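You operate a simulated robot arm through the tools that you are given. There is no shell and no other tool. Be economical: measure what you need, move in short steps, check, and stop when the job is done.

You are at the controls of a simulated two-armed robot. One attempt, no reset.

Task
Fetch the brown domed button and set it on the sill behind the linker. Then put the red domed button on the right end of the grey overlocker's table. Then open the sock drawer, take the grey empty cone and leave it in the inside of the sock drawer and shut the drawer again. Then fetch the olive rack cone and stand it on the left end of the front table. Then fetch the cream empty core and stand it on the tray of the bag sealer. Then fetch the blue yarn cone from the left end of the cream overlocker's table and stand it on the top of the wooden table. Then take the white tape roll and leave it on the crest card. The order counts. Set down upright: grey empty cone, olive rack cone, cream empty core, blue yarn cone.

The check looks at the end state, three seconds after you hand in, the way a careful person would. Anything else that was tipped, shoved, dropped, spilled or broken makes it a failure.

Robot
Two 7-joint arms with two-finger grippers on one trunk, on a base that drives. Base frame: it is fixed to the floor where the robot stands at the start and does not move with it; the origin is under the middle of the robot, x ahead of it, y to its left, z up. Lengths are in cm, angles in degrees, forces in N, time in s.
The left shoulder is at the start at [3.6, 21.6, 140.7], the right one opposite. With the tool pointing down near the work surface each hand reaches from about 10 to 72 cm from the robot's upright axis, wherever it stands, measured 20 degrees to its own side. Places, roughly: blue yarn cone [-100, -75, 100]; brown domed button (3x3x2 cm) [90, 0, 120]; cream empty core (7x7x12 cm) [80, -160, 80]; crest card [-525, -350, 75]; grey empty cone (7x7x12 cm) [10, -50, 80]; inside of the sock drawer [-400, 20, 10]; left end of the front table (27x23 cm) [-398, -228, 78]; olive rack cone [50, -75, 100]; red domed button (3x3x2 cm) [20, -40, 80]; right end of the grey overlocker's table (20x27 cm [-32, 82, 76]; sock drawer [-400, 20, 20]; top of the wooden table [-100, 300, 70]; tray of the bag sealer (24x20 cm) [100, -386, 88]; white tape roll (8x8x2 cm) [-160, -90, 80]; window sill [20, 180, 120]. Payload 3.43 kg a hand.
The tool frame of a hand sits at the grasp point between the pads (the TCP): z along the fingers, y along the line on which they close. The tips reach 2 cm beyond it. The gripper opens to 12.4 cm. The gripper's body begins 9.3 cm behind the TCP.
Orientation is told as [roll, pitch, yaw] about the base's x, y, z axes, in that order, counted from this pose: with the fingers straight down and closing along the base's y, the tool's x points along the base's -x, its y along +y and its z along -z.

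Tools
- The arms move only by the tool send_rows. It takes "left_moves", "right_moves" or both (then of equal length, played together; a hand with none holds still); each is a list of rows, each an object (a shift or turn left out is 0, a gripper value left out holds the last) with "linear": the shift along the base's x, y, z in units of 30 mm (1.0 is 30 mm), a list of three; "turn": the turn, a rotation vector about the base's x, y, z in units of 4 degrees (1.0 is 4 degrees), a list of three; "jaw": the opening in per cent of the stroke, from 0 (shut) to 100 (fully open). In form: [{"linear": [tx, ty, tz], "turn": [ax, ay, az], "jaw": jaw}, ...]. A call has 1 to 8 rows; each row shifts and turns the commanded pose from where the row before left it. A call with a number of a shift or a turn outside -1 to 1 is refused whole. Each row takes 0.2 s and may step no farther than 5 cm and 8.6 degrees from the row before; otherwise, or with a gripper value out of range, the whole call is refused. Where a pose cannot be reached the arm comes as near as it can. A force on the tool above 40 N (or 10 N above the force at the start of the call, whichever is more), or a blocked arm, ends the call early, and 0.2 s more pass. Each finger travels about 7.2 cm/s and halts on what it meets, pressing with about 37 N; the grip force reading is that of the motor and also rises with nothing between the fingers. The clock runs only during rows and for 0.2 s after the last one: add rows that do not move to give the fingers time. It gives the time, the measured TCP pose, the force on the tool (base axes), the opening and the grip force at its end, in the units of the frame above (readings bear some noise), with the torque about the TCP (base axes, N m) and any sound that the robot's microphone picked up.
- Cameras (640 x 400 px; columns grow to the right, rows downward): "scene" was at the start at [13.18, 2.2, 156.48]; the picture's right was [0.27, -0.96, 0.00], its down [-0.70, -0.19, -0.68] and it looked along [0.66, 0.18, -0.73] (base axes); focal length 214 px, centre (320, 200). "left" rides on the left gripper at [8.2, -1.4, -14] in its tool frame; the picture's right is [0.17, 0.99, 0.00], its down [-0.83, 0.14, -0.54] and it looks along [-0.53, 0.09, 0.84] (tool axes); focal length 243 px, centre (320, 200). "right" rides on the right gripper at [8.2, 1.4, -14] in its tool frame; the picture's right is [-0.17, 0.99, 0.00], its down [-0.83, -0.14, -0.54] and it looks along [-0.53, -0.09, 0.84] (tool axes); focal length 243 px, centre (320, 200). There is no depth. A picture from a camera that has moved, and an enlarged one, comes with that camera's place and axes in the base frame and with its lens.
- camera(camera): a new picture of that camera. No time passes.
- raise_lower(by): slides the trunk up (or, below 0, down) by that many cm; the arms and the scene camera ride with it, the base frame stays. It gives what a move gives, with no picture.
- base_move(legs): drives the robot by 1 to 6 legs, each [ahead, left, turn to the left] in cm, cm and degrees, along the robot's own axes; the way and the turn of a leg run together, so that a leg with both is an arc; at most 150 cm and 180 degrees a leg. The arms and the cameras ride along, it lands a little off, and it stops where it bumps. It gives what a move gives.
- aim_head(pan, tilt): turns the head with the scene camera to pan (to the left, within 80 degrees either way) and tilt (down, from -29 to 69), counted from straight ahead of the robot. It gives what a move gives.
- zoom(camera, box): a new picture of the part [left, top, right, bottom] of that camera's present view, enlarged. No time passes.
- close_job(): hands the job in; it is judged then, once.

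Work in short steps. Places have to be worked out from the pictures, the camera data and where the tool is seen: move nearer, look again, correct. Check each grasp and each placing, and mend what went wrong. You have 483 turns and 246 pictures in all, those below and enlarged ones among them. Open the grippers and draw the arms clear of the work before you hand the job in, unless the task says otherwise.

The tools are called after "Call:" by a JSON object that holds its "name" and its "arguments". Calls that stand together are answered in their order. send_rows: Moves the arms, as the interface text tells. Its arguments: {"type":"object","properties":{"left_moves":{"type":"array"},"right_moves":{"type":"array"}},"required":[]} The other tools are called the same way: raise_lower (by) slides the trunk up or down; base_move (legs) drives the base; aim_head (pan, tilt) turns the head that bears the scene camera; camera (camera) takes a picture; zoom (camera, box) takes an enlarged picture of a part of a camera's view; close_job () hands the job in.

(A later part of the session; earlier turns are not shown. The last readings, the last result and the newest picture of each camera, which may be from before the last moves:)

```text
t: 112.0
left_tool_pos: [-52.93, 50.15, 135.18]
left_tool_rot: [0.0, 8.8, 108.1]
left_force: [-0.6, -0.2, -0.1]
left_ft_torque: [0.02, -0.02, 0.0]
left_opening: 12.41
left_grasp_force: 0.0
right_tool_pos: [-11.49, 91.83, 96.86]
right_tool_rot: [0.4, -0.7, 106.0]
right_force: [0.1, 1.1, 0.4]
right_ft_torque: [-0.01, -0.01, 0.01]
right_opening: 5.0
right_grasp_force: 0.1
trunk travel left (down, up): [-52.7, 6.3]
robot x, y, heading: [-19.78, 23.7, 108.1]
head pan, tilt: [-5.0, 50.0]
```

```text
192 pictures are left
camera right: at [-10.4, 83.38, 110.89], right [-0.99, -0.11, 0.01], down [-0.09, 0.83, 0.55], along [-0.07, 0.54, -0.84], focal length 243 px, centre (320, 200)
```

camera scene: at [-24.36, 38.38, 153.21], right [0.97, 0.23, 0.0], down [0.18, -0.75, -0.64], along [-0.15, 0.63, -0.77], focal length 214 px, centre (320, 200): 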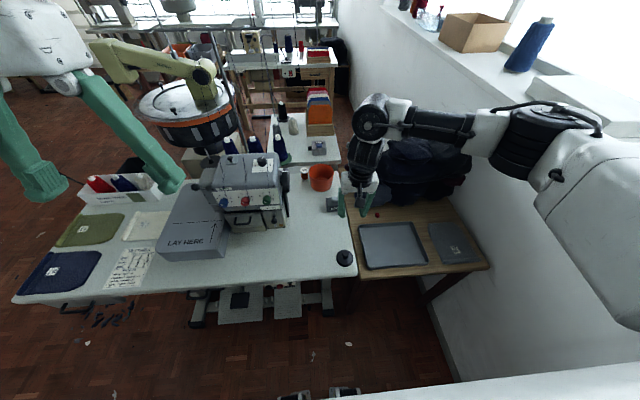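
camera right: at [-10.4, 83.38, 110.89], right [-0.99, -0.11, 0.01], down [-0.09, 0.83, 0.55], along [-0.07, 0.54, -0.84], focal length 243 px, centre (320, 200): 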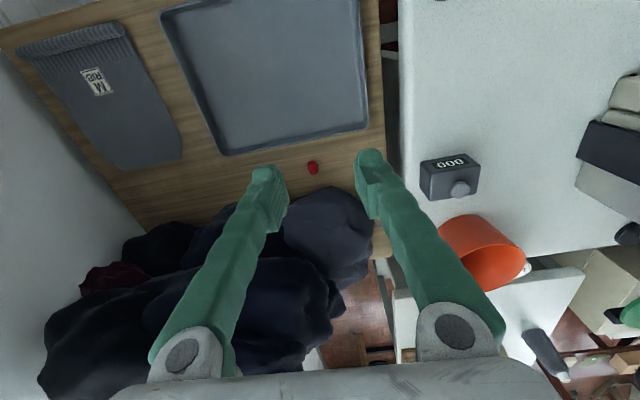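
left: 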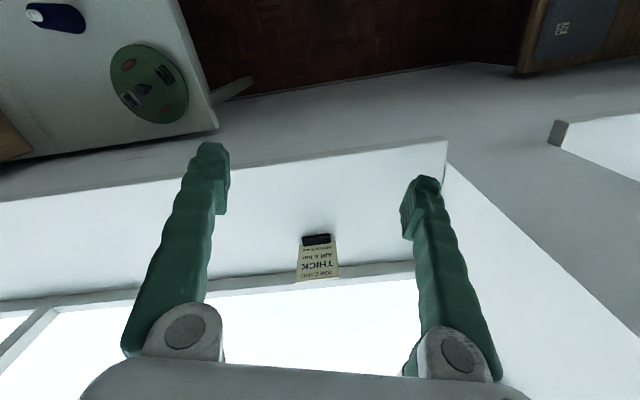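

Two views agree: button ≈[-12,102,72]. I bring the base 9 cm nearer and tilt the fingers forward 16° so the body stays off the coat.

Call:
{"name": "base_move", "arguments": {"legs": [[9, -1, 0]]}}

Call:
{"name": "send_rows", "arguments": {"right_moves": [{"linear": [0, -0.3, 0], "turn": [1, 0, 0]}, {"turn": [1, 0, 0]}, {"turn": [1, 0, 0]}, {"turn": [1, 0, 0]}, {"turn": [0.5, 0, 0]}, {"linear": [0, 0, 0]}]}}

Call:
{"name": "camera", "arguments": {"camera": "right"}}

```text
t: 113.2
left_tool_pos: [-54.74, 58.87, 135.28]
left_tool_rot: [0.1, 8.7, 108.1]
left_force: [-0.4, 0.0, -0.1]
left_ft_torque: [0.01, -0.05, -0.03]
left_opening: 12.4
left_grasp_force: 0.1
right_tool_pos: [-13.29, 100.53, 97.18]
right_tool_rot: [0.5, -1.0, 105.9]
right_force: [0.7, 0.1, 0.2]
right_ft_torque: [0.03, -0.03, -0.03]
right_opening: 4.97
right_grasp_force: 0.0
trunk travel left (down, up): [-52.7, 6.3]
robot x, y, heading: [-21.8, 32.03, 108.2]
head pan, tilt: [-5.0, 50.0]
```

```text
t: 114.6
left_tool_pos: [-54.87, 59.04, 135.09]
left_tool_rot: [0.1, 8.7, 108.1]
left_force: [-0.1, -0.4, -0.3]
left_ft_torque: [0.01, 0.02, 0.02]
left_opening: 12.39
left_grasp_force: 0.1
right_tool_pos: [-13.28, 99.76, 96.86]
right_tool_rot: [-4.7, -18.1, 106.9]
right_force: [-0.4, 0.4, 0.6]
right_ft_torque: [0.01, 0.02, -0.03]
right_opening: 4.96
right_grasp_force: 0.1
trunk travel left (down, up): [-52.7, 6.3]
robot x, y, heading: [-21.85, 32.42, 108.1]
head pan, tilt: [-5.0, 50.0]
```

```text
191 pictures are left
camera right: at [-12.21, 87.44, 107.62], right [-0.99, -0.11, -0.02], down [-0.09, 0.62, 0.78], along [-0.07, 0.78, -0.63], focal length 243 px, centre (320, 200)
```

right: 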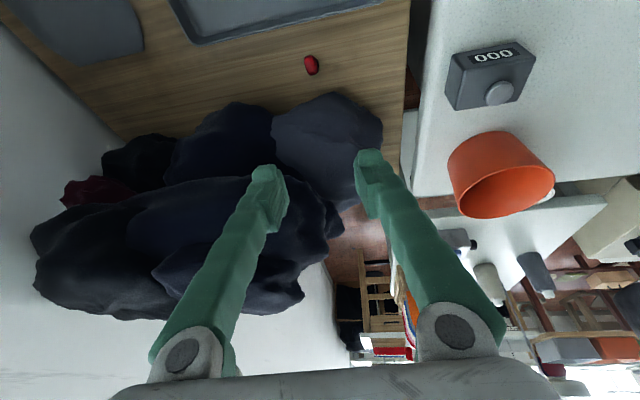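

Button confirmed at [-11.8,102.2,72]. I go down to z≈82 along the tilted line.

Call:
{"name": "send_rows", "arguments": {"right_moves": [{"linear": [0.25, -0.3, -0.9]}, {"linear": [0.25, -0.3, -0.9]}, {"linear": [0, 0, -0.9]}, {"linear": [0, 0, -0.9]}, {"linear": [0, 0.25, -0.8]}, {"linear": [0, 0.25, -0.8]}, {"linear": [0, 0, 0]}]}}

Call:
{"name": "camera", "arguments": {"camera": "right"}}

```text
t: 116.2
left_tool_pos: [-54.73, 58.98, 135.22]
left_tool_rot: [0.1, 8.9, 108.1]
left_force: [0.0, -0.1, 0.1]
left_ft_torque: [-0.04, -0.01, 0.0]
left_opening: 12.4
left_grasp_force: 0.0
right_tool_pos: [-11.64, 99.39, 81.26]
right_tool_rot: [-4.6, -18.1, 106.8]
right_force: [-0.2, 0.1, -0.2]
right_ft_torque: [0.0, -0.02, -0.01]
right_opening: 4.98
right_grasp_force: 0.1
trunk travel left (down, up): [-52.7, 6.3]
robot x, y, heading: [-21.63, 32.3, 108.3]
head pan, tilt: [-5.0, 50.0]
```

```text
190 pictures are left
camera right: at [-10.63, 87.03, 91.94], right [-0.99, -0.11, -0.02], down [-0.09, 0.62, 0.78], along [-0.07, 0.78, -0.63], focal length 243 px, centre (320, 200)
```

right: 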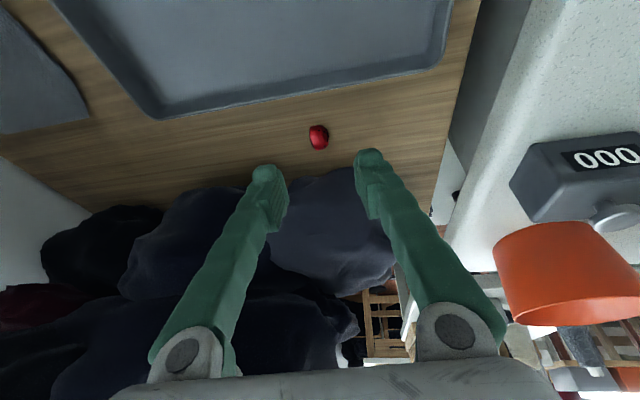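

Button at [-11.6,101.9,72]. I go down and forward to TCP ≈[-11.6,101.4,73.7].

Call:
{"name": "send_rows", "arguments": {"right_moves": [{"linear": [0, 0.2, -0.7]}, {"linear": [0, 0.25, -0.7]}, {"linear": [0, 0.2, -0.6]}, {"linear": [0, 0, -0.25]}, {"linear": [0, 0, -0.2]}, {"linear": [0, 0, 0]}]}}

Call:
{"name": "camera", "arguments": {"camera": "right"}}

```text
t: 117.6
left_tool_pos: [-54.84, 58.99, 135.21]
left_tool_rot: [0.1, 8.7, 108.1]
left_force: [-0.1, 0.8, 0.4]
left_ft_torque: [0.0, 0.01, -0.02]
left_opening: 12.4
left_grasp_force: 0.0
right_tool_pos: [-11.88, 101.26, 73.91]
right_tool_rot: [-4.7, -18.1, 106.8]
right_force: [0.2, 0.1, -0.2]
right_ft_torque: [0.04, 0.02, 0.03]
right_opening: 4.97
right_grasp_force: 0.0
trunk travel left (down, up): [-52.7, 6.3]
robot x, y, heading: [-21.92, 32.11, 108.3]
head pan, tilt: [-5.0, 50.0]
```

```text
189 pictures are left
camera right: at [-10.74, 89.03, 84.62], right [-0.99, -0.11, -0.02], down [-0.09, 0.62, 0.78], along [-0.07, 0.78, -0.63], focal length 243 px, centre (320, 200)
```

right: 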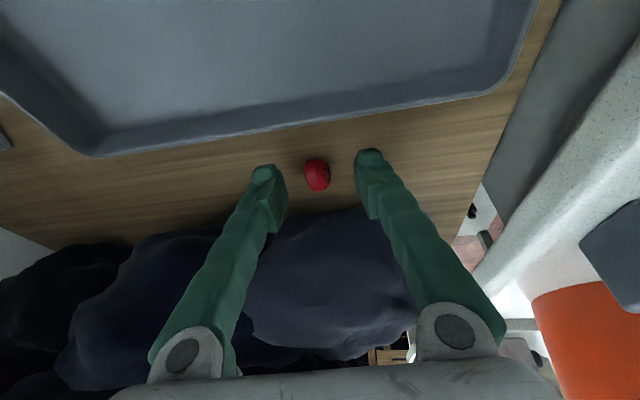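

Nearly there; 0.6 cm more down and close.

Call:
{"name": "send_rows", "arguments": {"right_moves": [{"linear": [0, 0, -0.2]}, {"linear": [0, 0, 0], "jaw": 0}, {"linear": [0, 0, 0]}, {"linear": [0, 0, 0]}]}}

Call:
{"name": "zoom", "arguments": {"camera": "right", "box": [260, 140, 380, 215]}}

```text
t: 118.6
left_tool_pos: [-54.74, 58.94, 135.27]
left_tool_rot: [0.2, 8.7, 108.1]
left_force: [0.1, 0.7, -0.4]
left_ft_torque: [-0.03, 0.01, -0.02]
left_opening: 12.39
left_grasp_force: 0.1
right_tool_pos: [-11.84, 101.4, 73.34]
right_tool_rot: [-4.6, -18.0, 106.9]
right_force: [0.2, -0.2, -0.2]
right_ft_torque: [-0.01, 0.01, -0.02]
right_opening: 0.6
right_grasp_force: 36.6
trunk travel left (down, up): [-52.7, 6.3]
robot x, y, heading: [-21.96, 32.34, 108.5]
head pan, tilt: [-5.0, 50.0]
```

```text
5.33 times, centred on (320, 178) of right
camera zoom: at [-10.73, 89.03, 84.02], right [-0.99, -0.11, -0.02], down [-0.09, 0.62, 0.78], along [-0.07, 0.78, -0.63], focal length 1294 px, centre (320, 320)
```

zoom: 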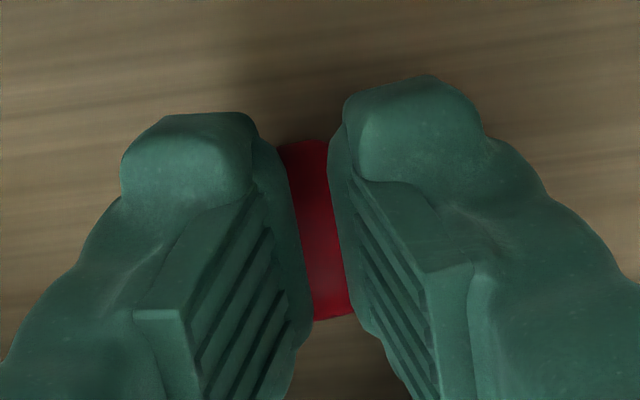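

Held across its thickness (0.6 cm). I lift a little and check whether the opening stays constant.

Call:
{"name": "send_rows", "arguments": {"right_moves": [{"linear": [0, 0, 0.5]}, {"linear": [0, -0.2, 1]}, {"linear": [0, -0.3, 1]}, {"linear": [0, -0.3, 1]}]}}

Call:
{"name": "zoom", "arguments": {"camera": "right", "box": [240, 120, 400, 220]}}

```text
t: 119.6
left_tool_pos: [-54.71, 58.89, 135.1]
left_tool_rot: [0.0, 8.8, 108.0]
left_force: [0.6, 0.3, 0.2]
left_ft_torque: [-0.03, -0.01, 0.02]
left_opening: 12.43
left_grasp_force: 0.1
right_tool_pos: [-11.79, 98.95, 83.86]
right_tool_rot: [-4.7, -18.0, 106.9]
right_force: [0.5, 0.0, -0.4]
right_ft_torque: [0.0, -0.02, 0.04]
right_opening: 0.55
right_grasp_force: 37.1
trunk travel left (down, up): [-52.7, 6.3]
robot x, y, heading: [-21.68, 32.15, 108.1]
head pan, tilt: [-5.0, 50.0]
```

```text
4.00 times, centred on (320, 170) of right
camera zoom: at [-10.75, 86.53, 94.63], right [-0.99, -0.11, -0.03], down [-0.09, 0.62, 0.78], along [-0.07, 0.78, -0.63], focal length 970 px, centre (320, 320)
```

zoom: 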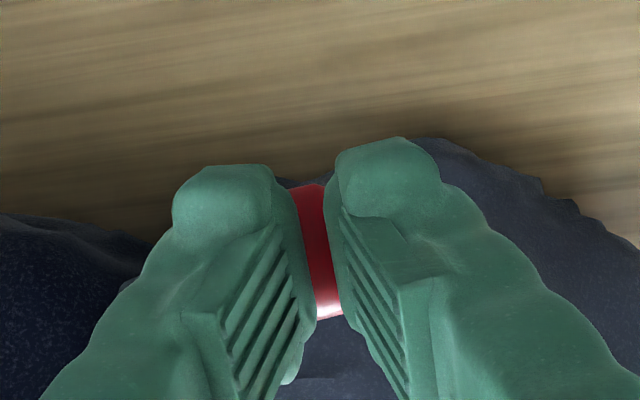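

Held. I carry it over the table right end to ~[-34,82].

Call:
{"name": "send_rows", "arguments": {"right_moves": [{"linear": [0, -1, 1]}, {"linear": [-0.5, -1, 1]}, {"linear": [-1, -1, 0.6]}, {"linear": [-1, -1, 0]}, {"linear": [-1, -1, 0]}, {"linear": [-1, -0.5, 0]}, {"linear": [-1, 0, 0]}, {"linear": [-1, 0, 0]}]}}

Call:
{"name": "send_rows", "arguments": {"right_moves": [{"linear": [-0.8, 0, -0.5]}, {"linear": [0, 0, -1]}, {"linear": [0, 0, -1]}, {"linear": [0, 0, 0]}]}}

Call:
{"name": "camera", "arguments": {"camera": "right"}}

```text
t: 121.4
left_tool_pos: [-54.92, 58.95, 135.16]
left_tool_rot: [-0.1, 8.9, 108.1]
left_force: [0.2, 0.1, -0.6]
left_ft_torque: [-0.01, -0.02, 0.01]
left_opening: 12.37
left_grasp_force: 0.0
right_tool_pos: [-31.57, 82.58, 91.52]
right_tool_rot: [-4.6, -18.0, 106.9]
right_force: [-0.6, -0.6, -0.3]
right_ft_torque: [-0.02, 0.02, 0.01]
right_opening: 0.62
right_grasp_force: 36.8
trunk travel left (down, up): [-52.7, 6.3]
robot x, y, heading: [-22.31, 32.26, 108.0]
head pan, tilt: [-5.0, 50.0]
```

```text
t: 122.4
left_tool_pos: [-54.8, 59.04, 135.18]
left_tool_rot: [0.1, 8.7, 108.1]
left_force: [-0.3, -0.2, -0.4]
left_ft_torque: [-0.02, 0.01, 0.0]
left_opening: 12.4
left_grasp_force: 0.0
right_tool_pos: [-33.74, 82.38, 84.2]
right_tool_rot: [-4.7, -18.1, 106.9]
right_force: [0.0, 0.1, -0.1]
right_ft_torque: [0.0, -0.01, -0.01]
right_opening: 0.61
right_grasp_force: 36.6
trunk travel left (down, up): [-52.7, 6.3]
robot x, y, heading: [-21.98, 32.31, 108.0]
head pan, tilt: [-5.0, 50.0]
```

```text
186 pictures are left
camera right: at [-32.72, 70.15, 94.9], right [-0.99, -0.11, -0.02], down [-0.09, 0.62, 0.78], along [-0.07, 0.78, -0.63], focal length 243 px, centre (320, 200)
```

right: 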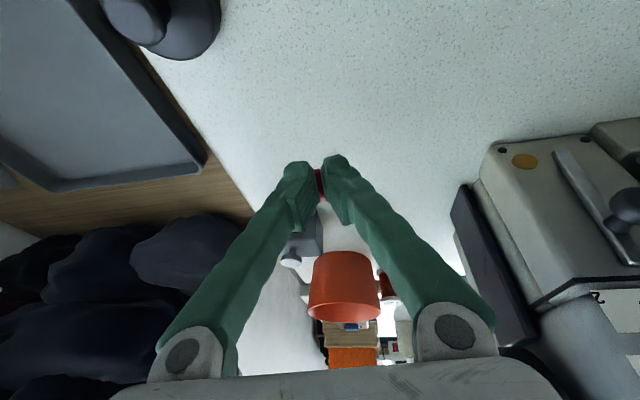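

Below the hand is clear table with 13 cm to the edge. I lower to contact in small steps.

Call:
{"name": "send_rows", "arguments": {"right_moves": [{"linear": [0, 0, -0.6]}, {"linear": [0, 0, -0.6]}, {"linear": [0, 0, -0.4]}, {"linear": [0, 0, -0.2]}, {"linear": [0, 0, 0]}]}}

Call:
{"name": "camera", "arguments": {"camera": "right"}}

```text
t: 123.6
left_tool_pos: [-54.78, 59.12, 135.14]
left_tool_rot: [0.1, 8.8, 108.1]
left_force: [0.1, 0.2, -0.6]
left_ft_torque: [0.01, -0.04, -0.03]
left_opening: 12.41
left_grasp_force: 0.0
right_tool_pos: [-33.73, 82.3, 78.68]
right_tool_rot: [-4.7, -18.0, 107.0]
right_force: [0.5, -0.4, 0.4]
right_ft_torque: [0.0, -0.01, 0.01]
right_opening: 0.0
right_grasp_force: 34.3
trunk travel left (down, up): [-52.7, 6.3]
robot x, y, heading: [-22.23, 32.81, 108.0]
head pan, tilt: [-5.0, 50.0]
```

```text
185 pictures are left
camera right: at [-32.68, 70.06, 89.42], right [-0.99, -0.11, -0.03], down [-0.09, 0.62, 0.78], along [-0.07, 0.78, -0.63], focal length 243 px, centre (320, 200)
```

right: 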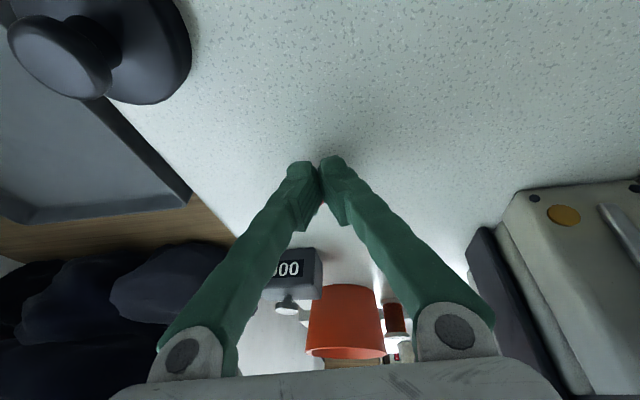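

It popped out again when touching. I lift and look for it.

Call:
{"name": "send_rows", "arguments": {"right_moves": [{"linear": [0, 0, 1]}, {"linear": [0, 0, 1]}, {"linear": [0, 0, 1]}, {"linear": [0, -1, 1]}, {"linear": [0, -1, 1]}, {"linear": [0, -1, 1]}, {"linear": [0, -1, 0]}, {"linear": [0, -1, 0]}]}}

Call:
{"name": "camera", "arguments": {"camera": "right"}}

Call:
{"name": "zoom", "arguments": {"camera": "scene", "box": [180, 140, 500, 340]}}

```text
t: 125.4
left_tool_pos: [-54.75, 59.08, 135.15]
left_tool_rot: [0.1, 8.8, 108.1]
left_force: [-0.2, 0.3, 0.9]
left_ft_torque: [0.02, 0.0, -0.02]
left_opening: 12.37
left_grasp_force: 0.1
right_tool_pos: [-32.97, 72.68, 93.97]
right_tool_rot: [-4.8, -18.0, 106.9]
right_force: [0.4, -0.2, 1.1]
right_ft_torque: [0.01, 0.0, -0.03]
right_opening: 0.02
right_grasp_force: 34.7
right hand out of reach, approached as far as the arm can: row 6, 7, 8
trunk travel left (down, up): [-52.7, 6.3]
robot x, y, heading: [-22.19, 32.27, 108.0]
head pan, tilt: [-5.0, 50.0]
```

```text
184 pictures are left
camera right: at [-31.96, 60.41, 104.56], right [-0.99, -0.11, -0.02], down [-0.09, 0.62, 0.78], along [-0.07, 0.78, -0.63], focal length 243 px, centre (320, 200)
```

right: 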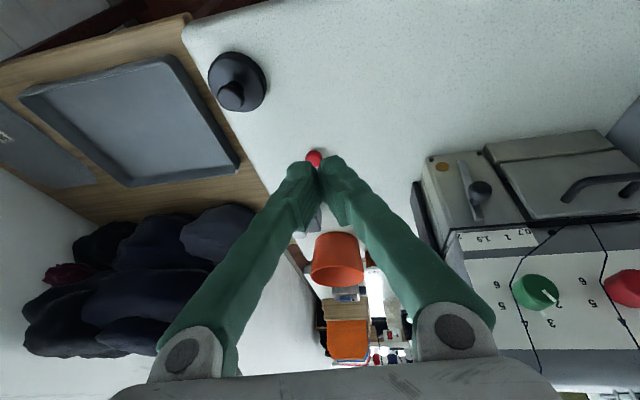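

```text
2.00 times, centred on (340, 240) of scene
camera zoom: at [-26.13, 47.18, 153.21], right [0.97, 0.23, 0.0], down [0.18, -0.75, -0.64], along [-0.15, 0.63, -0.77], focal length 429 px, centre (280, 120)
```

zoom: 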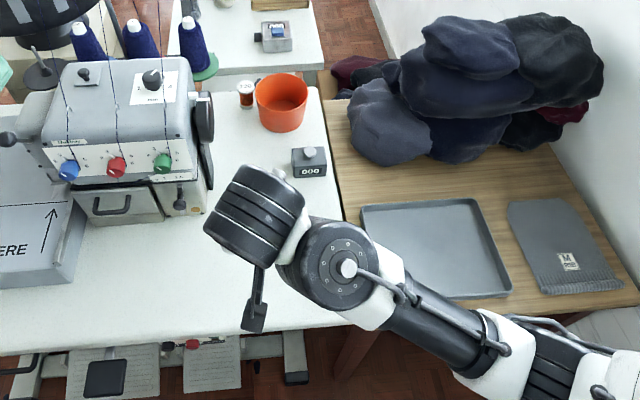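

The red button seems to be on the table at ~[-33,84.5]. I move the hand aside to confirm.

Call:
{"name": "send_rows", "arguments": {"right_moves": [{"linear": [0.5, 0, 1]}, {"linear": [1, 0, 1]}, {"linear": [1, 0, 1]}, {"linear": [1, 0, 1]}, {"linear": [1, 0, 1]}, {"linear": [0, 0, 0]}]}}

Call:
{"name": "zoom", "arguments": {"camera": "right", "box": [280, 60, 480, 185]}}

```text
t: 126.8
left_tool_pos: [-54.8, 59.0, 135.23]
left_tool_rot: [0.0, 8.8, 108.0]
left_force: [0.2, -0.5, -1.1]
left_ft_torque: [-0.05, 0.03, 0.0]
left_opening: 12.4
left_grasp_force: 0.1
right_tool_pos: [-33.06, 72.79, 93.89]
right_tool_rot: [-4.6, -18.0, 106.9]
right_force: [0.2, -0.7, -0.8]
right_ft_torque: [-0.01, 0.03, 0.02]
right_opening: 0.0
right_grasp_force: 34.4
right hand out of reach, approached as far as the arm can: row 1, 2, 3, 4, 5
trunk travel left (down, up): [-52.7, 6.3]
robot x, y, heading: [-22.02, 32.77, 108.3]
head pan, tilt: [-5.0, 50.0]
```

```text
3.20 times, centred on (380, 122) of right
camera zoom: at [-31.99, 60.47, 104.56], right [-0.99, -0.11, -0.02], down [-0.09, 0.62, 0.78], along [-0.07, 0.78, -0.63], focal length 776 px, centre (128, 448)
```

zoom: 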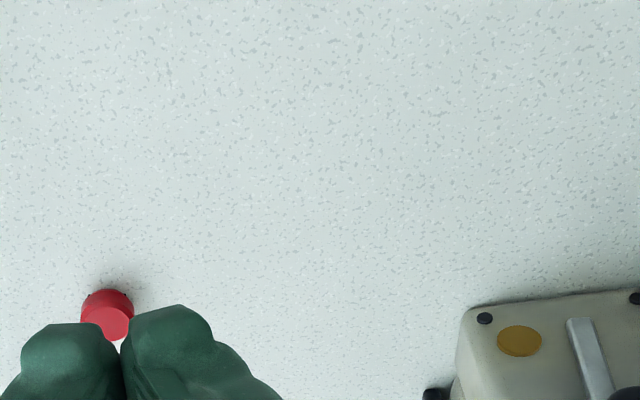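

The button rests on the table within the target zone. The hand is stuck at a reach boundary; I go forward and up, then verify from the scene camera.

Call:
{"name": "send_rows", "arguments": {"right_moves": [{"linear": [-0.5, 1, 0]}, {"linear": [-0.5, 1, 0]}, {"linear": [-0.5, 1, 0]}, {"linear": [-0.5, 0.5, 1]}, {"linear": [0, 0, 1]}, {"linear": [0, 0, 1]}, {"linear": [0, 0, 1]}, {"linear": [0, 0, 1]}]}}

Call:
{"name": "camera", "arguments": {"camera": "right"}}

```text
t: 128.6
left_tool_pos: [-54.8, 58.95, 135.18]
left_tool_rot: [0.1, 8.8, 108.1]
left_force: [0.2, -0.9, 0.0]
left_ft_torque: [-0.01, -0.02, 0.0]
left_opening: 12.39
left_grasp_force: 0.0
right_tool_pos: [-41.61, 85.87, 102.74]
right_tool_rot: [-4.7, -18.0, 106.9]
right_force: [-0.4, 1.2, 0.5]
right_ft_torque: [-0.04, -0.01, -0.01]
right_opening: 0.0
right_grasp_force: 34.5
right hand out of reach, approached as far as the arm can: row 6, 7, 8
trunk travel left (down, up): [-52.7, 6.3]
robot x, y, heading: [-22.25, 32.41, 108.3]
head pan, tilt: [-5.0, 50.0]
```

```text
181 pictures are left
camera right: at [-40.63, 73.58, 113.34], right [-0.99, -0.11, -0.03], down [-0.09, 0.62, 0.78], along [-0.07, 0.78, -0.63], focal length 243 px, centre (320, 200)
```

right: 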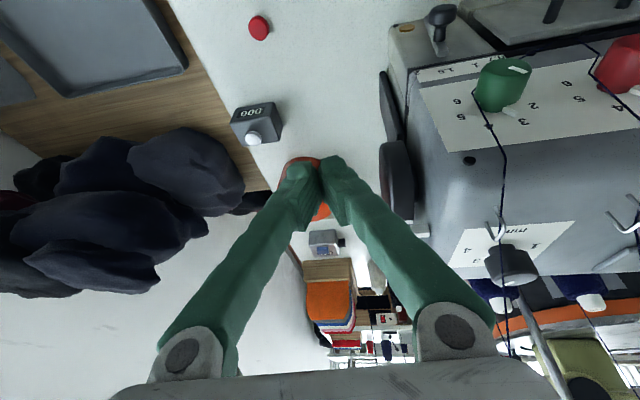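

Red button is placed at ~[-33,85], well inside. I raise the trunk, back the base off and straighten the tool.

Call:
{"name": "raise_lower", "arguments": {"by": 6}}

Call:
{"name": "base_move", "arguments": {"legs": [[-20, 0, 0]]}}

Call:
{"name": "send_rows", "arguments": {"right_moves": [{"linear": [0, 0, 1], "turn": [-1, 0, 0]}, {"linear": [0.3, 0, 1], "turn": [-1, 0, 0]}, {"linear": [0.5, 0, 1], "turn": [-1, 0, 0]}, {"linear": [0.5, 0, 1], "turn": [-1, 0, 0]}, {"linear": [0.5, 0, 1], "turn": [-0.5, 0, 0]}, {"linear": [0.5, 0, 1]}, {"linear": [0.5, 0, 1]}, {"linear": [0.5, 0, 1]}]}}

```text
t: 129.6
left_tool_pos: [-54.77, 59.11, 141.14]
left_tool_rot: [0.1, 8.9, 108.1]
left_force: [0.1, 0.9, -0.5]
left_ft_torque: [-0.06, -0.02, -0.02]
left_opening: 12.39
left_grasp_force: 0.1
right_tool_pos: [-40.79, 87.71, 109.66]
right_tool_rot: [-4.4, -18.8, 105.4]
right_force: [0.3, 0.2, -0.2]
right_ft_torque: [-0.02, -0.02, 0.0]
right_opening: 0.04
right_grasp_force: 34.3
trunk travel left (down, up): [-58.7, 0.3]
robot x, y, heading: [-21.95, 31.92, 108.2]
head pan, tilt: [-5.0, 50.0]
```

```text
t: 131.4
left_tool_pos: [-48.7, 40.61, 141.14]
left_tool_rot: [0.1, 8.9, 108.0]
left_force: [0.2, -0.1, -0.9]
left_ft_torque: [0.0, -0.05, -0.02]
left_opening: 12.39
left_grasp_force: 0.0
right_tool_pos: [-34.36, 68.98, 109.02]
right_tool_rot: [-5.0, -18.6, 105.4]
right_force: [0.8, 1.0, -0.1]
right_ft_torque: [-0.03, -0.01, -0.01]
right_opening: 0.0
right_grasp_force: 34.3
trunk travel left (down, up): [-58.7, 0.3]
robot x, y, heading: [-15.61, 13.69, 108.2]
head pan, tilt: [-5.0, 50.0]
```

```text
t: 133.2
left_tool_pos: [-48.43, 40.58, 141.13]
left_tool_rot: [0.2, 8.8, 108.1]
left_force: [0.3, 0.2, 0.5]
left_ft_torque: [0.01, 0.01, -0.02]
left_opening: 12.41
left_grasp_force: 0.0
right_tool_pos: [-33.66, 78.47, 125.69]
right_tool_rot: [-3.1, 0.8, 102.4]
right_force: [-0.2, 0.2, -0.3]
right_ft_torque: [0.02, 0.02, -0.01]
right_opening: 0.0
right_grasp_force: 35.0
right hand out of reach, approached as far as the arm can: row 2, 3, 4, 5, 6, 7, 8
trunk travel left (down, up): [-58.7, 0.3]
robot x, y, heading: [-15.94, 13.51, 108.1]
head pan, tilt: [-5.0, 50.0]
```

I bring the right hand back toward its home pose relative to the robot.

Call:
{"name": "send_rows", "arguments": {"right_moves": [{"linear": [1, -0.6, 0.5]}, {"linear": [1, -0.6, 0.5]}, {"linear": [1, -0.6, 0.5]}, {"linear": [1, -0.6, 0.5]}, {"linear": [1, -0.6, 0.5]}, {"linear": [0.5, -0.5, 0.5]}, {"linear": [0, 0, 0]}]}}

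Call:
{"name": "zoom", "arguments": {"camera": "scene", "box": [200, 100, 440, 250]}}

```text
t: 134.8
left_tool_pos: [-48.65, 40.41, 141.22]
left_tool_rot: [0.0, 8.9, 108.0]
left_force: [-0.5, 0.1, -0.2]
left_ft_torque: [0.01, -0.01, 0.01]
left_opening: 12.42
left_grasp_force: 0.0
right_tool_pos: [-33.28, 74.83, 130.29]
right_tool_rot: [-0.3, -1.3, 104.6]
right_force: [-0.5, 0.2, -0.4]
right_ft_torque: [0.0, -0.05, -0.01]
right_opening: 0.01
right_grasp_force: 34.6
right hand out of reach, approached as far as the arm can: row 1, 3, 4, 5, 6
trunk travel left (down, up): [-58.7, 0.3]
robot x, y, heading: [-15.94, 13.71, 108.1]
head pan, tilt: [-5.0, 50.0]
```

```text
2.67 times, centred on (320, 175) of scene
camera zoom: at [-18.05, 22.37, 159.75], right [0.97, 0.23, 0.0], down [0.17, -0.75, -0.64], along [-0.15, 0.63, -0.77], focal length 572 px, centre (320, 267)
```

zoom: 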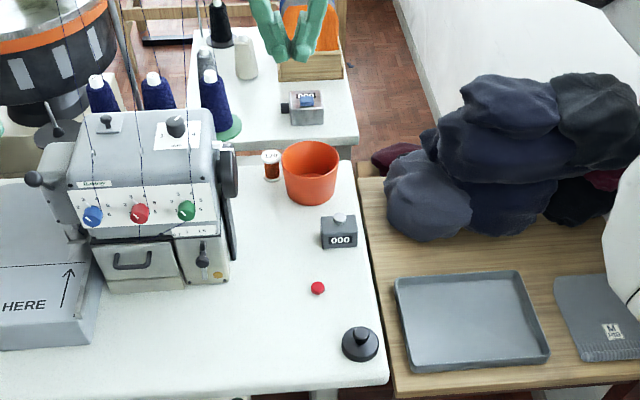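

Red placement confirmed. The right arm seems to be at some joint limit; I look at it.

Call:
{"name": "aim_head", "arguments": {"pan": -25, "tilt": 15}}

Call:
{"name": "camera", "arguments": {"camera": "scene"}}

```text
t: 135.9
left_tool_pos: [-48.51, 40.51, 141.26]
left_tool_rot: [0.1, 8.8, 108.0]
left_force: [0.1, 0.0, -0.5]
left_ft_torque: [-0.01, 0.02, -0.03]
left_opening: 12.38
left_grasp_force: 0.1
right_tool_pos: [-33.29, 74.84, 130.22]
right_tool_rot: [-0.2, -1.2, 104.6]
right_force: [-0.8, -0.4, 0.2]
right_ft_torque: [-0.03, -0.02, -0.02]
right_opening: 0.0
right_grasp_force: 34.0
trunk travel left (down, up): [-58.7, 0.3]
robot x, y, heading: [-15.54, 13.59, 108.0]
head pan, tilt: [-25.0, 15.0]
```

```text
179 pictures are left
camera scene: at [-15.1, 24.14, 165.12], right [0.99, -0.12, 0.0], down [-0.03, -0.26, -0.97], along [0.12, 0.96, -0.26], focal length 214 px, centre (320, 200)
```

scene: 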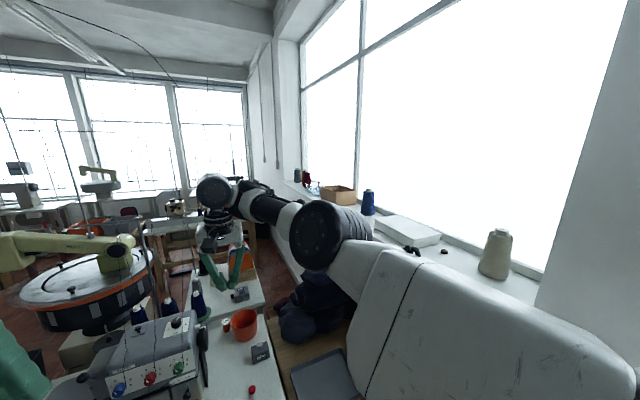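

I try pulling straight back along the robot's axis and up.

Call:
{"name": "send_rows", "arguments": {"right_moves": [{"linear": [0.3, -0.9, 0]}, {"linear": [0.3, -0.9, 0]}, {"linear": [0.3, -0.9, 0]}, {"linear": [0.3, -0.9, 0]}, {"linear": [0, 0, 0]}]}}

Call:
{"name": "send_rows", "arguments": {"right_moves": [{"linear": [0, 0, 1]}, {"linear": [0, 0, 1]}, {"linear": [0, 0, 1]}, {"linear": [0, 0, 1]}, {"linear": [0, 0, 0]}]}}

```text
t: 137.1
left_tool_pos: [-48.48, 40.47, 141.12]
left_tool_rot: [0.0, 8.7, 108.0]
left_force: [0.8, 0.4, 0.5]
left_ft_torque: [-0.01, -0.01, -0.01]
left_opening: 12.39
left_grasp_force: 0.0
right_tool_pos: [-34.37, 74.04, 130.55]
right_tool_rot: [-0.2, -1.2, 104.5]
right_force: [-0.4, 0.1, -0.7]
right_ft_torque: [-0.03, -0.01, 0.0]
right_opening: 0.0
right_grasp_force: 34.7
right hand out of reach, approached as far as the arm can: row 1, 2, 3, 4
trunk travel left (down, up): [-58.7, 0.3]
robot x, y, heading: [-15.88, 13.71, 107.8]
head pan, tilt: [-25.0, 15.0]
```

```text
t: 138.3
left_tool_pos: [-48.55, 40.45, 141.22]
left_tool_rot: [0.1, 8.8, 108.0]
left_force: [0.5, 1.1, 0.0]
left_ft_torque: [-0.01, 0.01, 0.03]
left_opening: 12.39
left_grasp_force: 0.0
right_tool_pos: [-35.45, 73.56, 142.58]
right_tool_rot: [-0.2, -1.2, 104.7]
right_force: [0.8, -0.1, -0.3]
right_ft_torque: [0.0, 0.0, -0.01]
right_opening: 0.0
right_grasp_force: 34.7
right hand out of reach, approached as far as the arm can: row 1
trunk travel left (down, up): [-58.7, 0.3]
robot x, y, heading: [-16.21, 14.0, 107.9]
head pan, tilt: [-25.0, 15.0]
```

Up works. I go up more, then right.

Call:
{"name": "send_rows", "arguments": {"right_moves": [{"linear": [0, 0, 1]}, {"linear": [0, 0, 1]}, {"linear": [0, 0, 1]}, {"linear": [1, 0.3, 0]}, {"linear": [1, 0.3, 0]}, {"linear": [1, 0.3, 0]}, {"linear": [1, 0.3, 0]}, {"linear": [0, 0, 0]}]}}

Call:
{"name": "camera", "arguments": {"camera": "scene"}}

```text
t: 140.1
left_tool_pos: [-48.69, 40.44, 141.22]
left_tool_rot: [0.0, 8.8, 108.0]
left_force: [1.0, -0.5, 0.2]
left_ft_torque: [0.0, -0.02, 0.04]
left_opening: 12.41
left_grasp_force: 0.1
right_tool_pos: [-30.27, 76.55, 151.91]
right_tool_rot: [0.1, -1.9, 104.5]
right_force: [-0.3, -0.2, -0.4]
right_ft_torque: [0.02, -0.01, -0.01]
right_opening: 0.01
right_grasp_force: 34.2
right hand out of reach, approached as far as the arm can: row 3, 4, 5, 6, 7
trunk travel left (down, up): [-58.7, 0.3]
robot x, y, heading: [-15.73, 13.71, 108.5]
head pan, tilt: [-25.0, 15.0]
```

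```text
178 pictures are left
camera scene: at [-15.21, 24.09, 165.13], right [0.99, -0.12, 0.0], down [-0.03, -0.26, -0.97], along [0.12, 0.96, -0.26], focal length 214 px, centre (320, 200)
```

scene: 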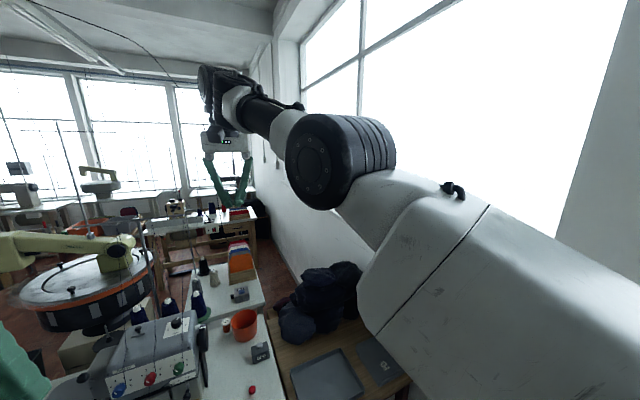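

I test whether turning the tool in yaw frees the arm.

Call:
{"name": "send_rows", "arguments": {"right_moves": [{"turn": [0, 0, 1]}, {"turn": [0, 0, 1]}, {"turn": [0, 0, 1]}, {"linear": [0.3, -0.9, 0], "turn": [0, 0, 1]}, {"linear": [0.3, -0.9, 0], "turn": [0, 0, 1]}, {"linear": [0.3, -0.9, 0], "turn": [0, 0, 1]}, {"linear": [0.3, -0.9, 0]}]}}

Call:
{"name": "send_rows", "arguments": {"right_moves": [{"linear": [0.3, -0.9, 0], "turn": [0, 0, -1]}, {"linear": [0.3, -0.9, 0], "turn": [0, 0, -1]}, {"turn": [0, 0, -1]}, {"turn": [0, 0, -1]}, {"turn": [0, 0, -1]}, {"turn": [0, 0, -1]}, {"turn": [0, 0, -1]}, {"turn": [0, 0, -1]}]}}

```text
t: 141.1
left_tool_pos: [-48.64, 40.49, 141.12]
left_tool_rot: [0.0, 8.8, 108.0]
left_force: [-0.5, -0.3, -0.7]
left_ft_torque: [0.02, 0.02, 0.02]
left_opening: 12.42
left_grasp_force: 0.0
right_tool_pos: [-30.73, 76.31, 152.44]
right_tool_rot: [0.7, -2.7, 115.0]
right_force: [-5.2, 6.2, -14.4]
right_ft_torque: [0.37, -0.29, -0.26]
right_opening: 0.01
right_grasp_force: 34.6
right hand out of reach, approached as far as the arm can: row 1, 2, 4, 5
trunk travel left (down, up): [-58.7, 0.3]
robot x, y, heading: [-15.8, 13.83, 108.0]
head pan, tilt: [-25.0, 15.0]
stopped in row 5 (right hand): the force on the tool passed its limit at 90 N (the readings are from after the stop); the commanded pose is now the measured one
```

```text
t: 142.9
left_tool_pos: [-48.65, 40.47, 141.09]
left_tool_rot: [0.1, 8.7, 108.0]
left_force: [-0.5, 0.2, -0.7]
left_ft_torque: [0.02, 0.0, 0.0]
left_opening: 12.38
left_grasp_force: 0.1
right_tool_pos: [-30.64, 76.15, 153.46]
right_tool_rot: [1.3, -3.5, 85.1]
right_force: [-0.3, -0.8, 0.1]
right_ft_torque: [-0.01, -0.01, -0.01]
right_opening: 0.01
right_grasp_force: 34.6
right hand out of reach, approached as far as the arm can: row 1, 2
trunk travel left (down, up): [-58.7, 0.3]
robot x, y, heading: [-15.99, 13.75, 108.2]
head pan, tilt: [-25.0, 15.0]
```

Yaw back at 85. I try again the pull in with the new yaw.

Call:
{"name": "send_rows", "arguments": {"right_moves": [{"linear": [0.3, -0.9, 0]}, {"linear": [0.3, -0.9, 0]}, {"linear": [0.3, -0.9, 0]}, {"linear": [0.3, -0.9, 0]}]}}

Call:
{"name": "aim_head", "arguments": {"pan": -20, "tilt": -5}}

Call:
{"name": "camera", "arguments": {"camera": "scene"}}

```text
t: 143.9
left_tool_pos: [-48.55, 40.38, 141.31]
left_tool_rot: [0.1, 8.8, 108.0]
left_force: [0.5, -0.4, 0.1]
left_ft_torque: [0.01, 0.01, 0.02]
left_opening: 12.4
left_grasp_force: 0.1
right_tool_pos: [-30.55, 75.67, 154.09]
right_tool_rot: [1.4, -3.5, 85.1]
right_force: [0.0, 0.5, 1.7]
right_ft_torque: [0.01, 0.02, 0.03]
right_opening: 0.0
right_grasp_force: 34.4
right hand out of reach, approached as far as the arm can: row 1, 2, 3, 4
trunk travel left (down, up): [-58.7, 0.3]
robot x, y, heading: [-15.91, 13.84, 108.2]
head pan, tilt: [-25.0, 15.0]
```

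```text
t: 144.8
left_tool_pos: [-48.55, 40.39, 141.19]
left_tool_rot: [0.1, 8.8, 108.0]
left_force: [0.7, 0.7, -1.1]
left_ft_torque: [0.03, 0.0, 0.01]
left_opening: 12.41
left_grasp_force: 0.0
right_tool_pos: [-30.65, 75.77, 154.15]
right_tool_rot: [1.5, -3.6, 85.1]
right_force: [-0.3, 1.2, 1.0]
right_ft_torque: [0.04, 0.03, -0.02]
right_opening: 0.0
right_grasp_force: 34.5
trunk travel left (down, up): [-58.7, 0.3]
robot x, y, heading: [-15.72, 13.45, 108.0]
head pan, tilt: [-20.0, -5.0]
```

```text
177 pictures are left
camera scene: at [-15.93, 23.62, 168.31], right [1.0, -0.03, 0.0], down [0.0, 0.09, -1.0], along [0.03, 1.0, 0.09], focal length 214 px, centre (320, 200)
```

scene: 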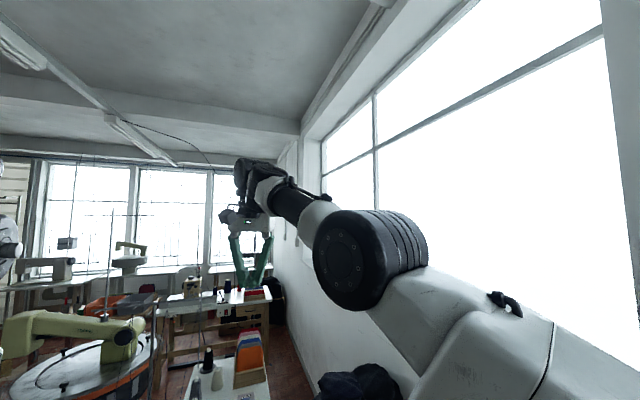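

The elbow hangs low and the wrist bend is likely at its limit. I tilt the fingers forward and pull the hand in and down.

Call:
{"name": "send_rows", "arguments": {"right_moves": [{"turn": [0.95, 0.31, 0]}, {"turn": [0.95, 0.31, 0]}, {"turn": [0.95, 0.31, 0]}, {"turn": [0.95, 0.31, 0]}, {"turn": [0.95, 0.31, 0]}, {"turn": [0.95, 0.31, 0]}, {"turn": [0.95, 0.31, 0]}, {"turn": [0.95, 0.31, 0]}]}}

Call:
{"name": "send_rows", "arguments": {"right_moves": [{"linear": [0.3, -0.9, 0]}, {"linear": [0.3, -0.9, 0]}, {"linear": [0.3, -0.9, 0]}, {"linear": [0.3, -0.9, 0]}, {"linear": [0.3, -0.9, 0]}, {"linear": [0.3, -0.9, 0]}, {"linear": [0.3, -0.9, 0]}, {"linear": [0.3, 0, 0]}]}}

Call:
{"name": "camera", "arguments": {"camera": "scene"}}

```text
t: 146.6
left_tool_pos: [-48.59, 40.64, 141.24]
left_tool_rot: [0.1, 8.9, 108.0]
left_force: [-0.4, -0.1, 0.0]
left_ft_torque: [-0.02, -0.01, -0.04]
left_opening: 12.41
left_grasp_force: 0.0
right_tool_pos: [-33.67, 76.53, 155.27]
right_tool_rot: [10.7, -27.3, 83.2]
right_force: [-0.1, -0.8, -0.6]
right_ft_torque: [0.01, 0.02, 0.02]
right_opening: 0.02
right_grasp_force: 34.4
right hand out of reach, approached as far as the arm can: row 1, 2, 3, 4, 5, 6, 7, 8
trunk travel left (down, up): [-58.7, 0.3]
robot x, y, heading: [-16.11, 13.88, 108.3]
head pan, tilt: [-20.0, -5.0]
```

```text
t: 148.6
left_tool_pos: [-48.53, 40.47, 141.13]
left_tool_rot: [0.1, 8.8, 108.1]
left_force: [0.7, -0.1, -0.3]
left_ft_torque: [0.03, 0.02, -0.02]
left_opening: 12.4
left_grasp_force: 0.0
right_tool_pos: [-32.66, 75.83, 157.38]
right_tool_rot: [11.6, -25.8, 76.8]
right_force: [0.2, -0.4, 0.6]
right_ft_torque: [0.0, 0.01, 0.0]
right_opening: 0.0
right_grasp_force: 34.5
right hand out of reach, approached as far as the arm can: row 1, 2, 3, 4, 5, 6, 7, 8
trunk travel left (down, up): [-58.7, 0.3]
robot x, y, heading: [-16.11, 13.91, 108.1]
head pan, tilt: [-20.0, -5.0]
stopped in row 8 (right hand): the arm was blocked; the commanded pose is now the measured one
```

```text
176 pictures are left
camera scene: at [-15.9, 23.66, 168.31], right [1.0, -0.03, 0.0], down [0.0, 0.09, -1.0], along [0.03, 1.0, 0.09], focal length 214 px, centre (320, 200)
```

scene: 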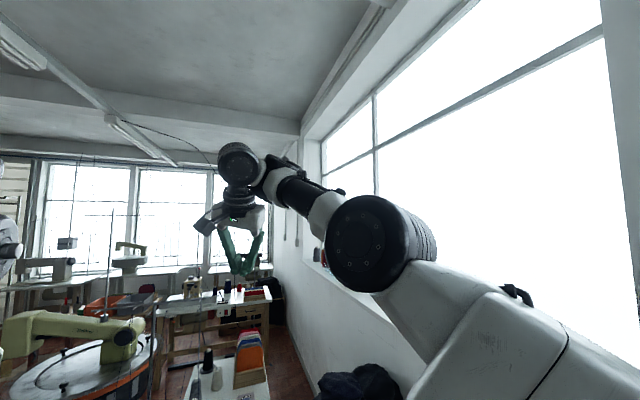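

Not the wrist. I reverse course: go lower and forward where the arm moved freely, then right.

Call:
{"name": "send_rows", "arguments": {"right_moves": [{"linear": [0, 0.5, -1]}, {"linear": [0, 0.5, -1]}, {"linear": [0, 0.5, -1]}, {"linear": [0, 0, -1]}, {"linear": [0, 0, -1]}, {"linear": [0, 0, -1]}, {"linear": [0, 0, -1]}, {"linear": [0, 0, -1]}]}}

Call:
{"name": "send_rows", "arguments": {"right_moves": [{"linear": [0, 0, -1]}, {"linear": [0, 0, -1]}, {"linear": [0, 0, -1]}, {"linear": [1, 0.2, 0]}, {"linear": [1, 0.2, 0]}, {"linear": [1, 0.2, 0]}, {"linear": [1, 0.2, 0]}, {"linear": [1, 0, 0]}]}}

```text
t: 150.3
left_tool_pos: [-48.57, 40.39, 141.2]
left_tool_rot: [0.1, 8.8, 108.1]
left_force: [0.8, 0.6, 0.0]
left_ft_torque: [0.0, 0.01, 0.01]
left_opening: 12.41
left_grasp_force: 0.0
right_tool_pos: [-31.3, 82.83, 148.79]
right_tool_rot: [14.9, -24.2, 75.9]
right_force: [0.5, 0.4, -0.4]
right_ft_torque: [-0.01, -0.02, -0.04]
right_opening: 0.0
right_grasp_force: 34.6
right hand out of reach, approached as far as the arm can: row 3, 4, 5, 6, 7, 8
trunk travel left (down, up): [-58.7, 0.3]
robot x, y, heading: [-15.77, 13.74, 108.2]
head pan, tilt: [-20.0, -5.0]
```

```text
t: 152.2
left_tool_pos: [-48.46, 40.46, 141.15]
left_tool_rot: [0.1, 8.8, 108.0]
left_force: [-0.6, 0.7, -0.4]
left_ft_torque: [-0.03, 0.01, 0.0]
left_opening: 12.4
left_grasp_force: 0.0
right_tool_pos: [-28.69, 86.37, 145.66]
right_tool_rot: [11.5, -25.6, 77.3]
right_force: [-0.3, 0.8, -0.1]
right_ft_torque: [0.0, 0.02, -0.03]
right_opening: 0.0
right_grasp_force: 34.4
right hand out of reach, approached as far as the arm can: row 1, 2, 3, 4, 5, 6, 7, 8
trunk travel left (down, up): [-58.7, 0.3]
robot x, y, heading: [-15.91, 13.7, 108.2]
head pan, tilt: [-20.0, -5.0]
```

I straighten the tool (undo the tilt, yaw back to ~105) while holding position.

Call:
{"name": "send_rows", "arguments": {"right_moves": [{"turn": [-0.95, -0.31, 0]}, {"turn": [-0.95, -0.31, 0]}, {"turn": [-0.95, -0.31, 0]}, {"turn": [-0.95, -0.31, 0]}, {"turn": [-0.95, -0.31, 0]}, {"turn": [-0.95, -0.31, 0]}, {"turn": [-0.5, -0.2, 0]}, {"turn": [0, 0, 0]}]}}

Call:
{"name": "send_rows", "arguments": {"right_moves": [{"turn": [0, 0, 1]}, {"turn": [0, 0, 1]}, {"turn": [0, 0, 1]}, {"turn": [0, 0, 1]}, {"turn": [0, 0, 1]}, {"turn": [0, 0, 1]}, {"turn": [0, 0, 0]}]}}

Call:
{"name": "send_rows", "arguments": {"right_moves": [{"linear": [0.3, -0.9, -0.3]}, {"linear": [0.3, -0.9, -0.3]}, {"linear": [0.3, -0.9, -0.3]}, {"linear": [0.3, -0.9, -0.3]}, {"turn": [0, 0, 0]}]}}

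```text
t: 153.9
left_tool_pos: [-48.62, 40.46, 141.16]
left_tool_rot: [0.1, 8.8, 107.9]
left_force: [-0.7, -0.7, 0.3]
left_ft_torque: [0.01, 0.03, 0.01]
left_opening: 12.41
left_grasp_force: 0.0
right_tool_pos: [-24.76, 85.44, 145.13]
right_tool_rot: [0.1, -6.5, 80.6]
right_force: [0.2, 0.2, -0.6]
right_ft_torque: [0.0, 0.03, 0.0]
right_opening: 0.01
right_grasp_force: 34.1
right hand out of reach, approached as far as the arm can: row 4, 5, 6, 7
trunk travel left (down, up): [-58.7, 0.3]
robot x, y, heading: [-16.15, 13.52, 108.3]
head pan, tilt: [-20.0, -5.0]
```

```text
t: 155.6
left_tool_pos: [-48.6, 40.35, 141.26]
left_tool_rot: [0.1, 8.9, 108.0]
left_force: [0.8, -0.3, 0.3]
left_ft_torque: [0.0, -0.01, 0.01]
left_opening: 12.39
left_grasp_force: 0.1
right_tool_pos: [-24.82, 85.36, 145.24]
right_tool_rot: [0.2, -6.7, 104.7]
right_force: [-0.1, -0.1, -0.3]
right_ft_torque: [-0.02, 0.0, -0.04]
right_opening: 0.01
right_grasp_force: 33.9
trunk travel left (down, up): [-58.7, 0.3]
robot x, y, heading: [-15.99, 13.48, 108.1]
head pan, tilt: [-20.0, -5.0]
```

```text
t: 156.8
left_tool_pos: [-48.57, 40.38, 141.25]
left_tool_rot: [0.0, 8.8, 108.1]
left_force: [0.1, 0.1, -0.2]
left_ft_torque: [0.01, 0.0, -0.01]
left_opening: 12.4
left_grasp_force: 0.0
right_tool_pos: [-24.46, 82.34, 143.78]
right_tool_rot: [0.1, -6.7, 104.6]
right_force: [0.1, -0.4, -0.3]
right_ft_torque: [0.0, 0.02, -0.01]
right_opening: 0.0
right_grasp_force: 33.9
right hand out of reach, approached as far as the arm can: row 2, 3, 4
trunk travel left (down, up): [-58.7, 0.3]
robot x, y, heading: [-15.66, 13.9, 108.0]
head pan, tilt: [-20.0, -5.0]
```

I try lifting high, which should swing the elbow up.

Call:
{"name": "send_rows", "arguments": {"right_moves": [{"linear": [0.3, 0, 1]}, {"linear": [0.3, 0, 1]}, {"linear": [0.3, 0, 1]}, {"linear": [0.3, 0, 1]}, {"linear": [0.3, 0, 1]}, {"linear": [0.3, 0, 1]}, {"linear": [0.3, 0, 1]}, {"linear": [0.3, 0, 1]}]}}

Call:
{"name": "camera", "arguments": {"camera": "scene"}}

```text
t: 158.1
left_tool_pos: [-48.56, 40.54, 141.15]
left_tool_rot: [0.2, 8.8, 108.0]
left_force: [0.3, -0.1, 0.1]
left_ft_torque: [-0.03, 0.02, 0.0]
left_opening: 12.39
left_grasp_force: 0.1
right_tool_pos: [-20.89, 82.48, 156.67]
right_tool_rot: [0.4, -7.2, 104.1]
right_force: [-9.2, 3.8, -13.4]
right_ft_torque: [0.81, -1.09, -0.9]
right_opening: 0.0
right_grasp_force: 34.7
right hand out of reach, approached as far as the arm can: row 1, 5, 6
trunk travel left (down, up): [-58.7, 0.3]
robot x, y, heading: [-15.76, 13.7, 108.2]
head pan, tilt: [-20.0, -5.0]
stopped in row 6 (right hand): the force on the tool passed its limit at 42 N (the readings are from after the stop); the commanded pose is now the measured one
```

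```text
175 pictures are left
camera scene: at [-15.9, 23.71, 168.3], right [1.0, -0.03, 0.0], down [0.0, 0.09, -1.0], along [0.03, 1.0, 0.09], focal length 214 px, centre (320, 200)
```

scene: 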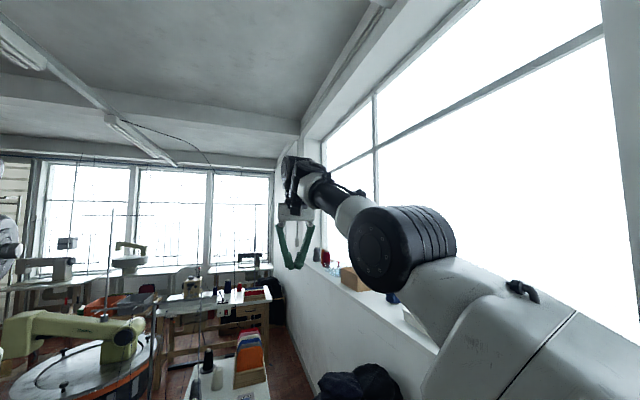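

Rightward motion progressed with lift. I continue right in small steps.

Call:
{"name": "send_rows", "arguments": {"right_moves": [{"linear": [0.9, 0.3, 0]}, {"linear": [0.9, 0.3, 0]}, {"linear": [0.9, 0.3, 0]}, {"linear": [0.9, 0.3, 0]}, {"linear": [0.9, 0.3, 0]}]}}

Call:
{"name": "send_rows", "arguments": {"right_moves": [{"linear": [0, 0, -1]}, {"linear": [0, 0, -1]}, {"linear": [0, 0, -1]}, {"linear": [0, 0, -1]}, {"linear": [0, 0, -1]}]}}

```text
t: 158.4
left_tool_pos: [-48.55, 40.56, 141.19]
left_tool_rot: [0.0, 8.8, 107.8]
left_force: [0.1, 0.5, 0.1]
left_ft_torque: [0.0, 0.0, 0.05]
left_opening: 12.39
left_grasp_force: 0.1
right_tool_pos: [-20.68, 82.58, 156.79]
right_tool_rot: [0.5, -7.4, 103.4]
right_force: [-3.1, 2.2, -2.5]
right_ft_torque: [-0.08, -0.41, -0.25]
right_opening: 0.02
right_grasp_force: 34.2
trunk travel left (down, up): [-58.7, 0.3]
robot x, y, heading: [-15.95, 13.7, 108.1]
head pan, tilt: [-20.0, -5.0]
stopped in row 1 (right hand): the force on the tool passed its limit at 84 N (the readings are from after the stop); the commanded pose is now the measured one
```

```text
t: 158.6
left_tool_pos: [-48.68, 40.44, 141.08]
left_tool_rot: [0.1, 8.9, 108.0]
left_force: [0.2, 0.5, -0.1]
left_ft_torque: [0.01, -0.02, 0.0]
left_opening: 12.39
left_grasp_force: 0.0
right_tool_pos: [-20.85, 82.75, 156.73]
right_tool_rot: [1.0, -8.0, 101.7]
right_force: [-2.8, 5.2, -8.6]
right_ft_torque: [0.09, -0.22, -0.17]
right_opening: 0.0
right_grasp_force: 33.8
right hand out of reach, approached as far as the arm can: row 1
trunk travel left (down, up): [-58.7, 0.3]
robot x, y, heading: [-15.98, 13.5, 107.9]
head pan, tilt: [-20.0, -5.0]
stopped in row 1 (right hand): the force on the tool passed its limit at 166 N (the readings are from after the stop); the commanded pose is now the measured one
```

Tool force suggests the gripper touches its own forearm. I zoom in.

Call:
{"name": "zoom", "arguments": {"camera": "scene", "box": [230, 130, 470, 280]}}

```text
2.67 times, centred on (350, 205) of scene
camera zoom: at [-15.99, 23.56, 168.32], right [1.0, -0.03, 0.0], down [0.0, 0.09, -1.0], along [0.03, 1.0, 0.09], focal length 572 px, centre (240, 187)
```

zoom: 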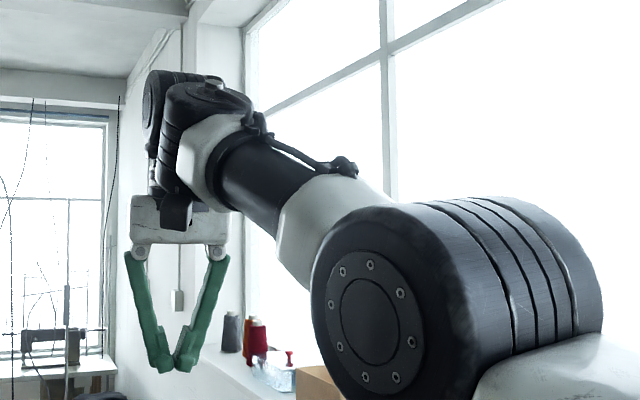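

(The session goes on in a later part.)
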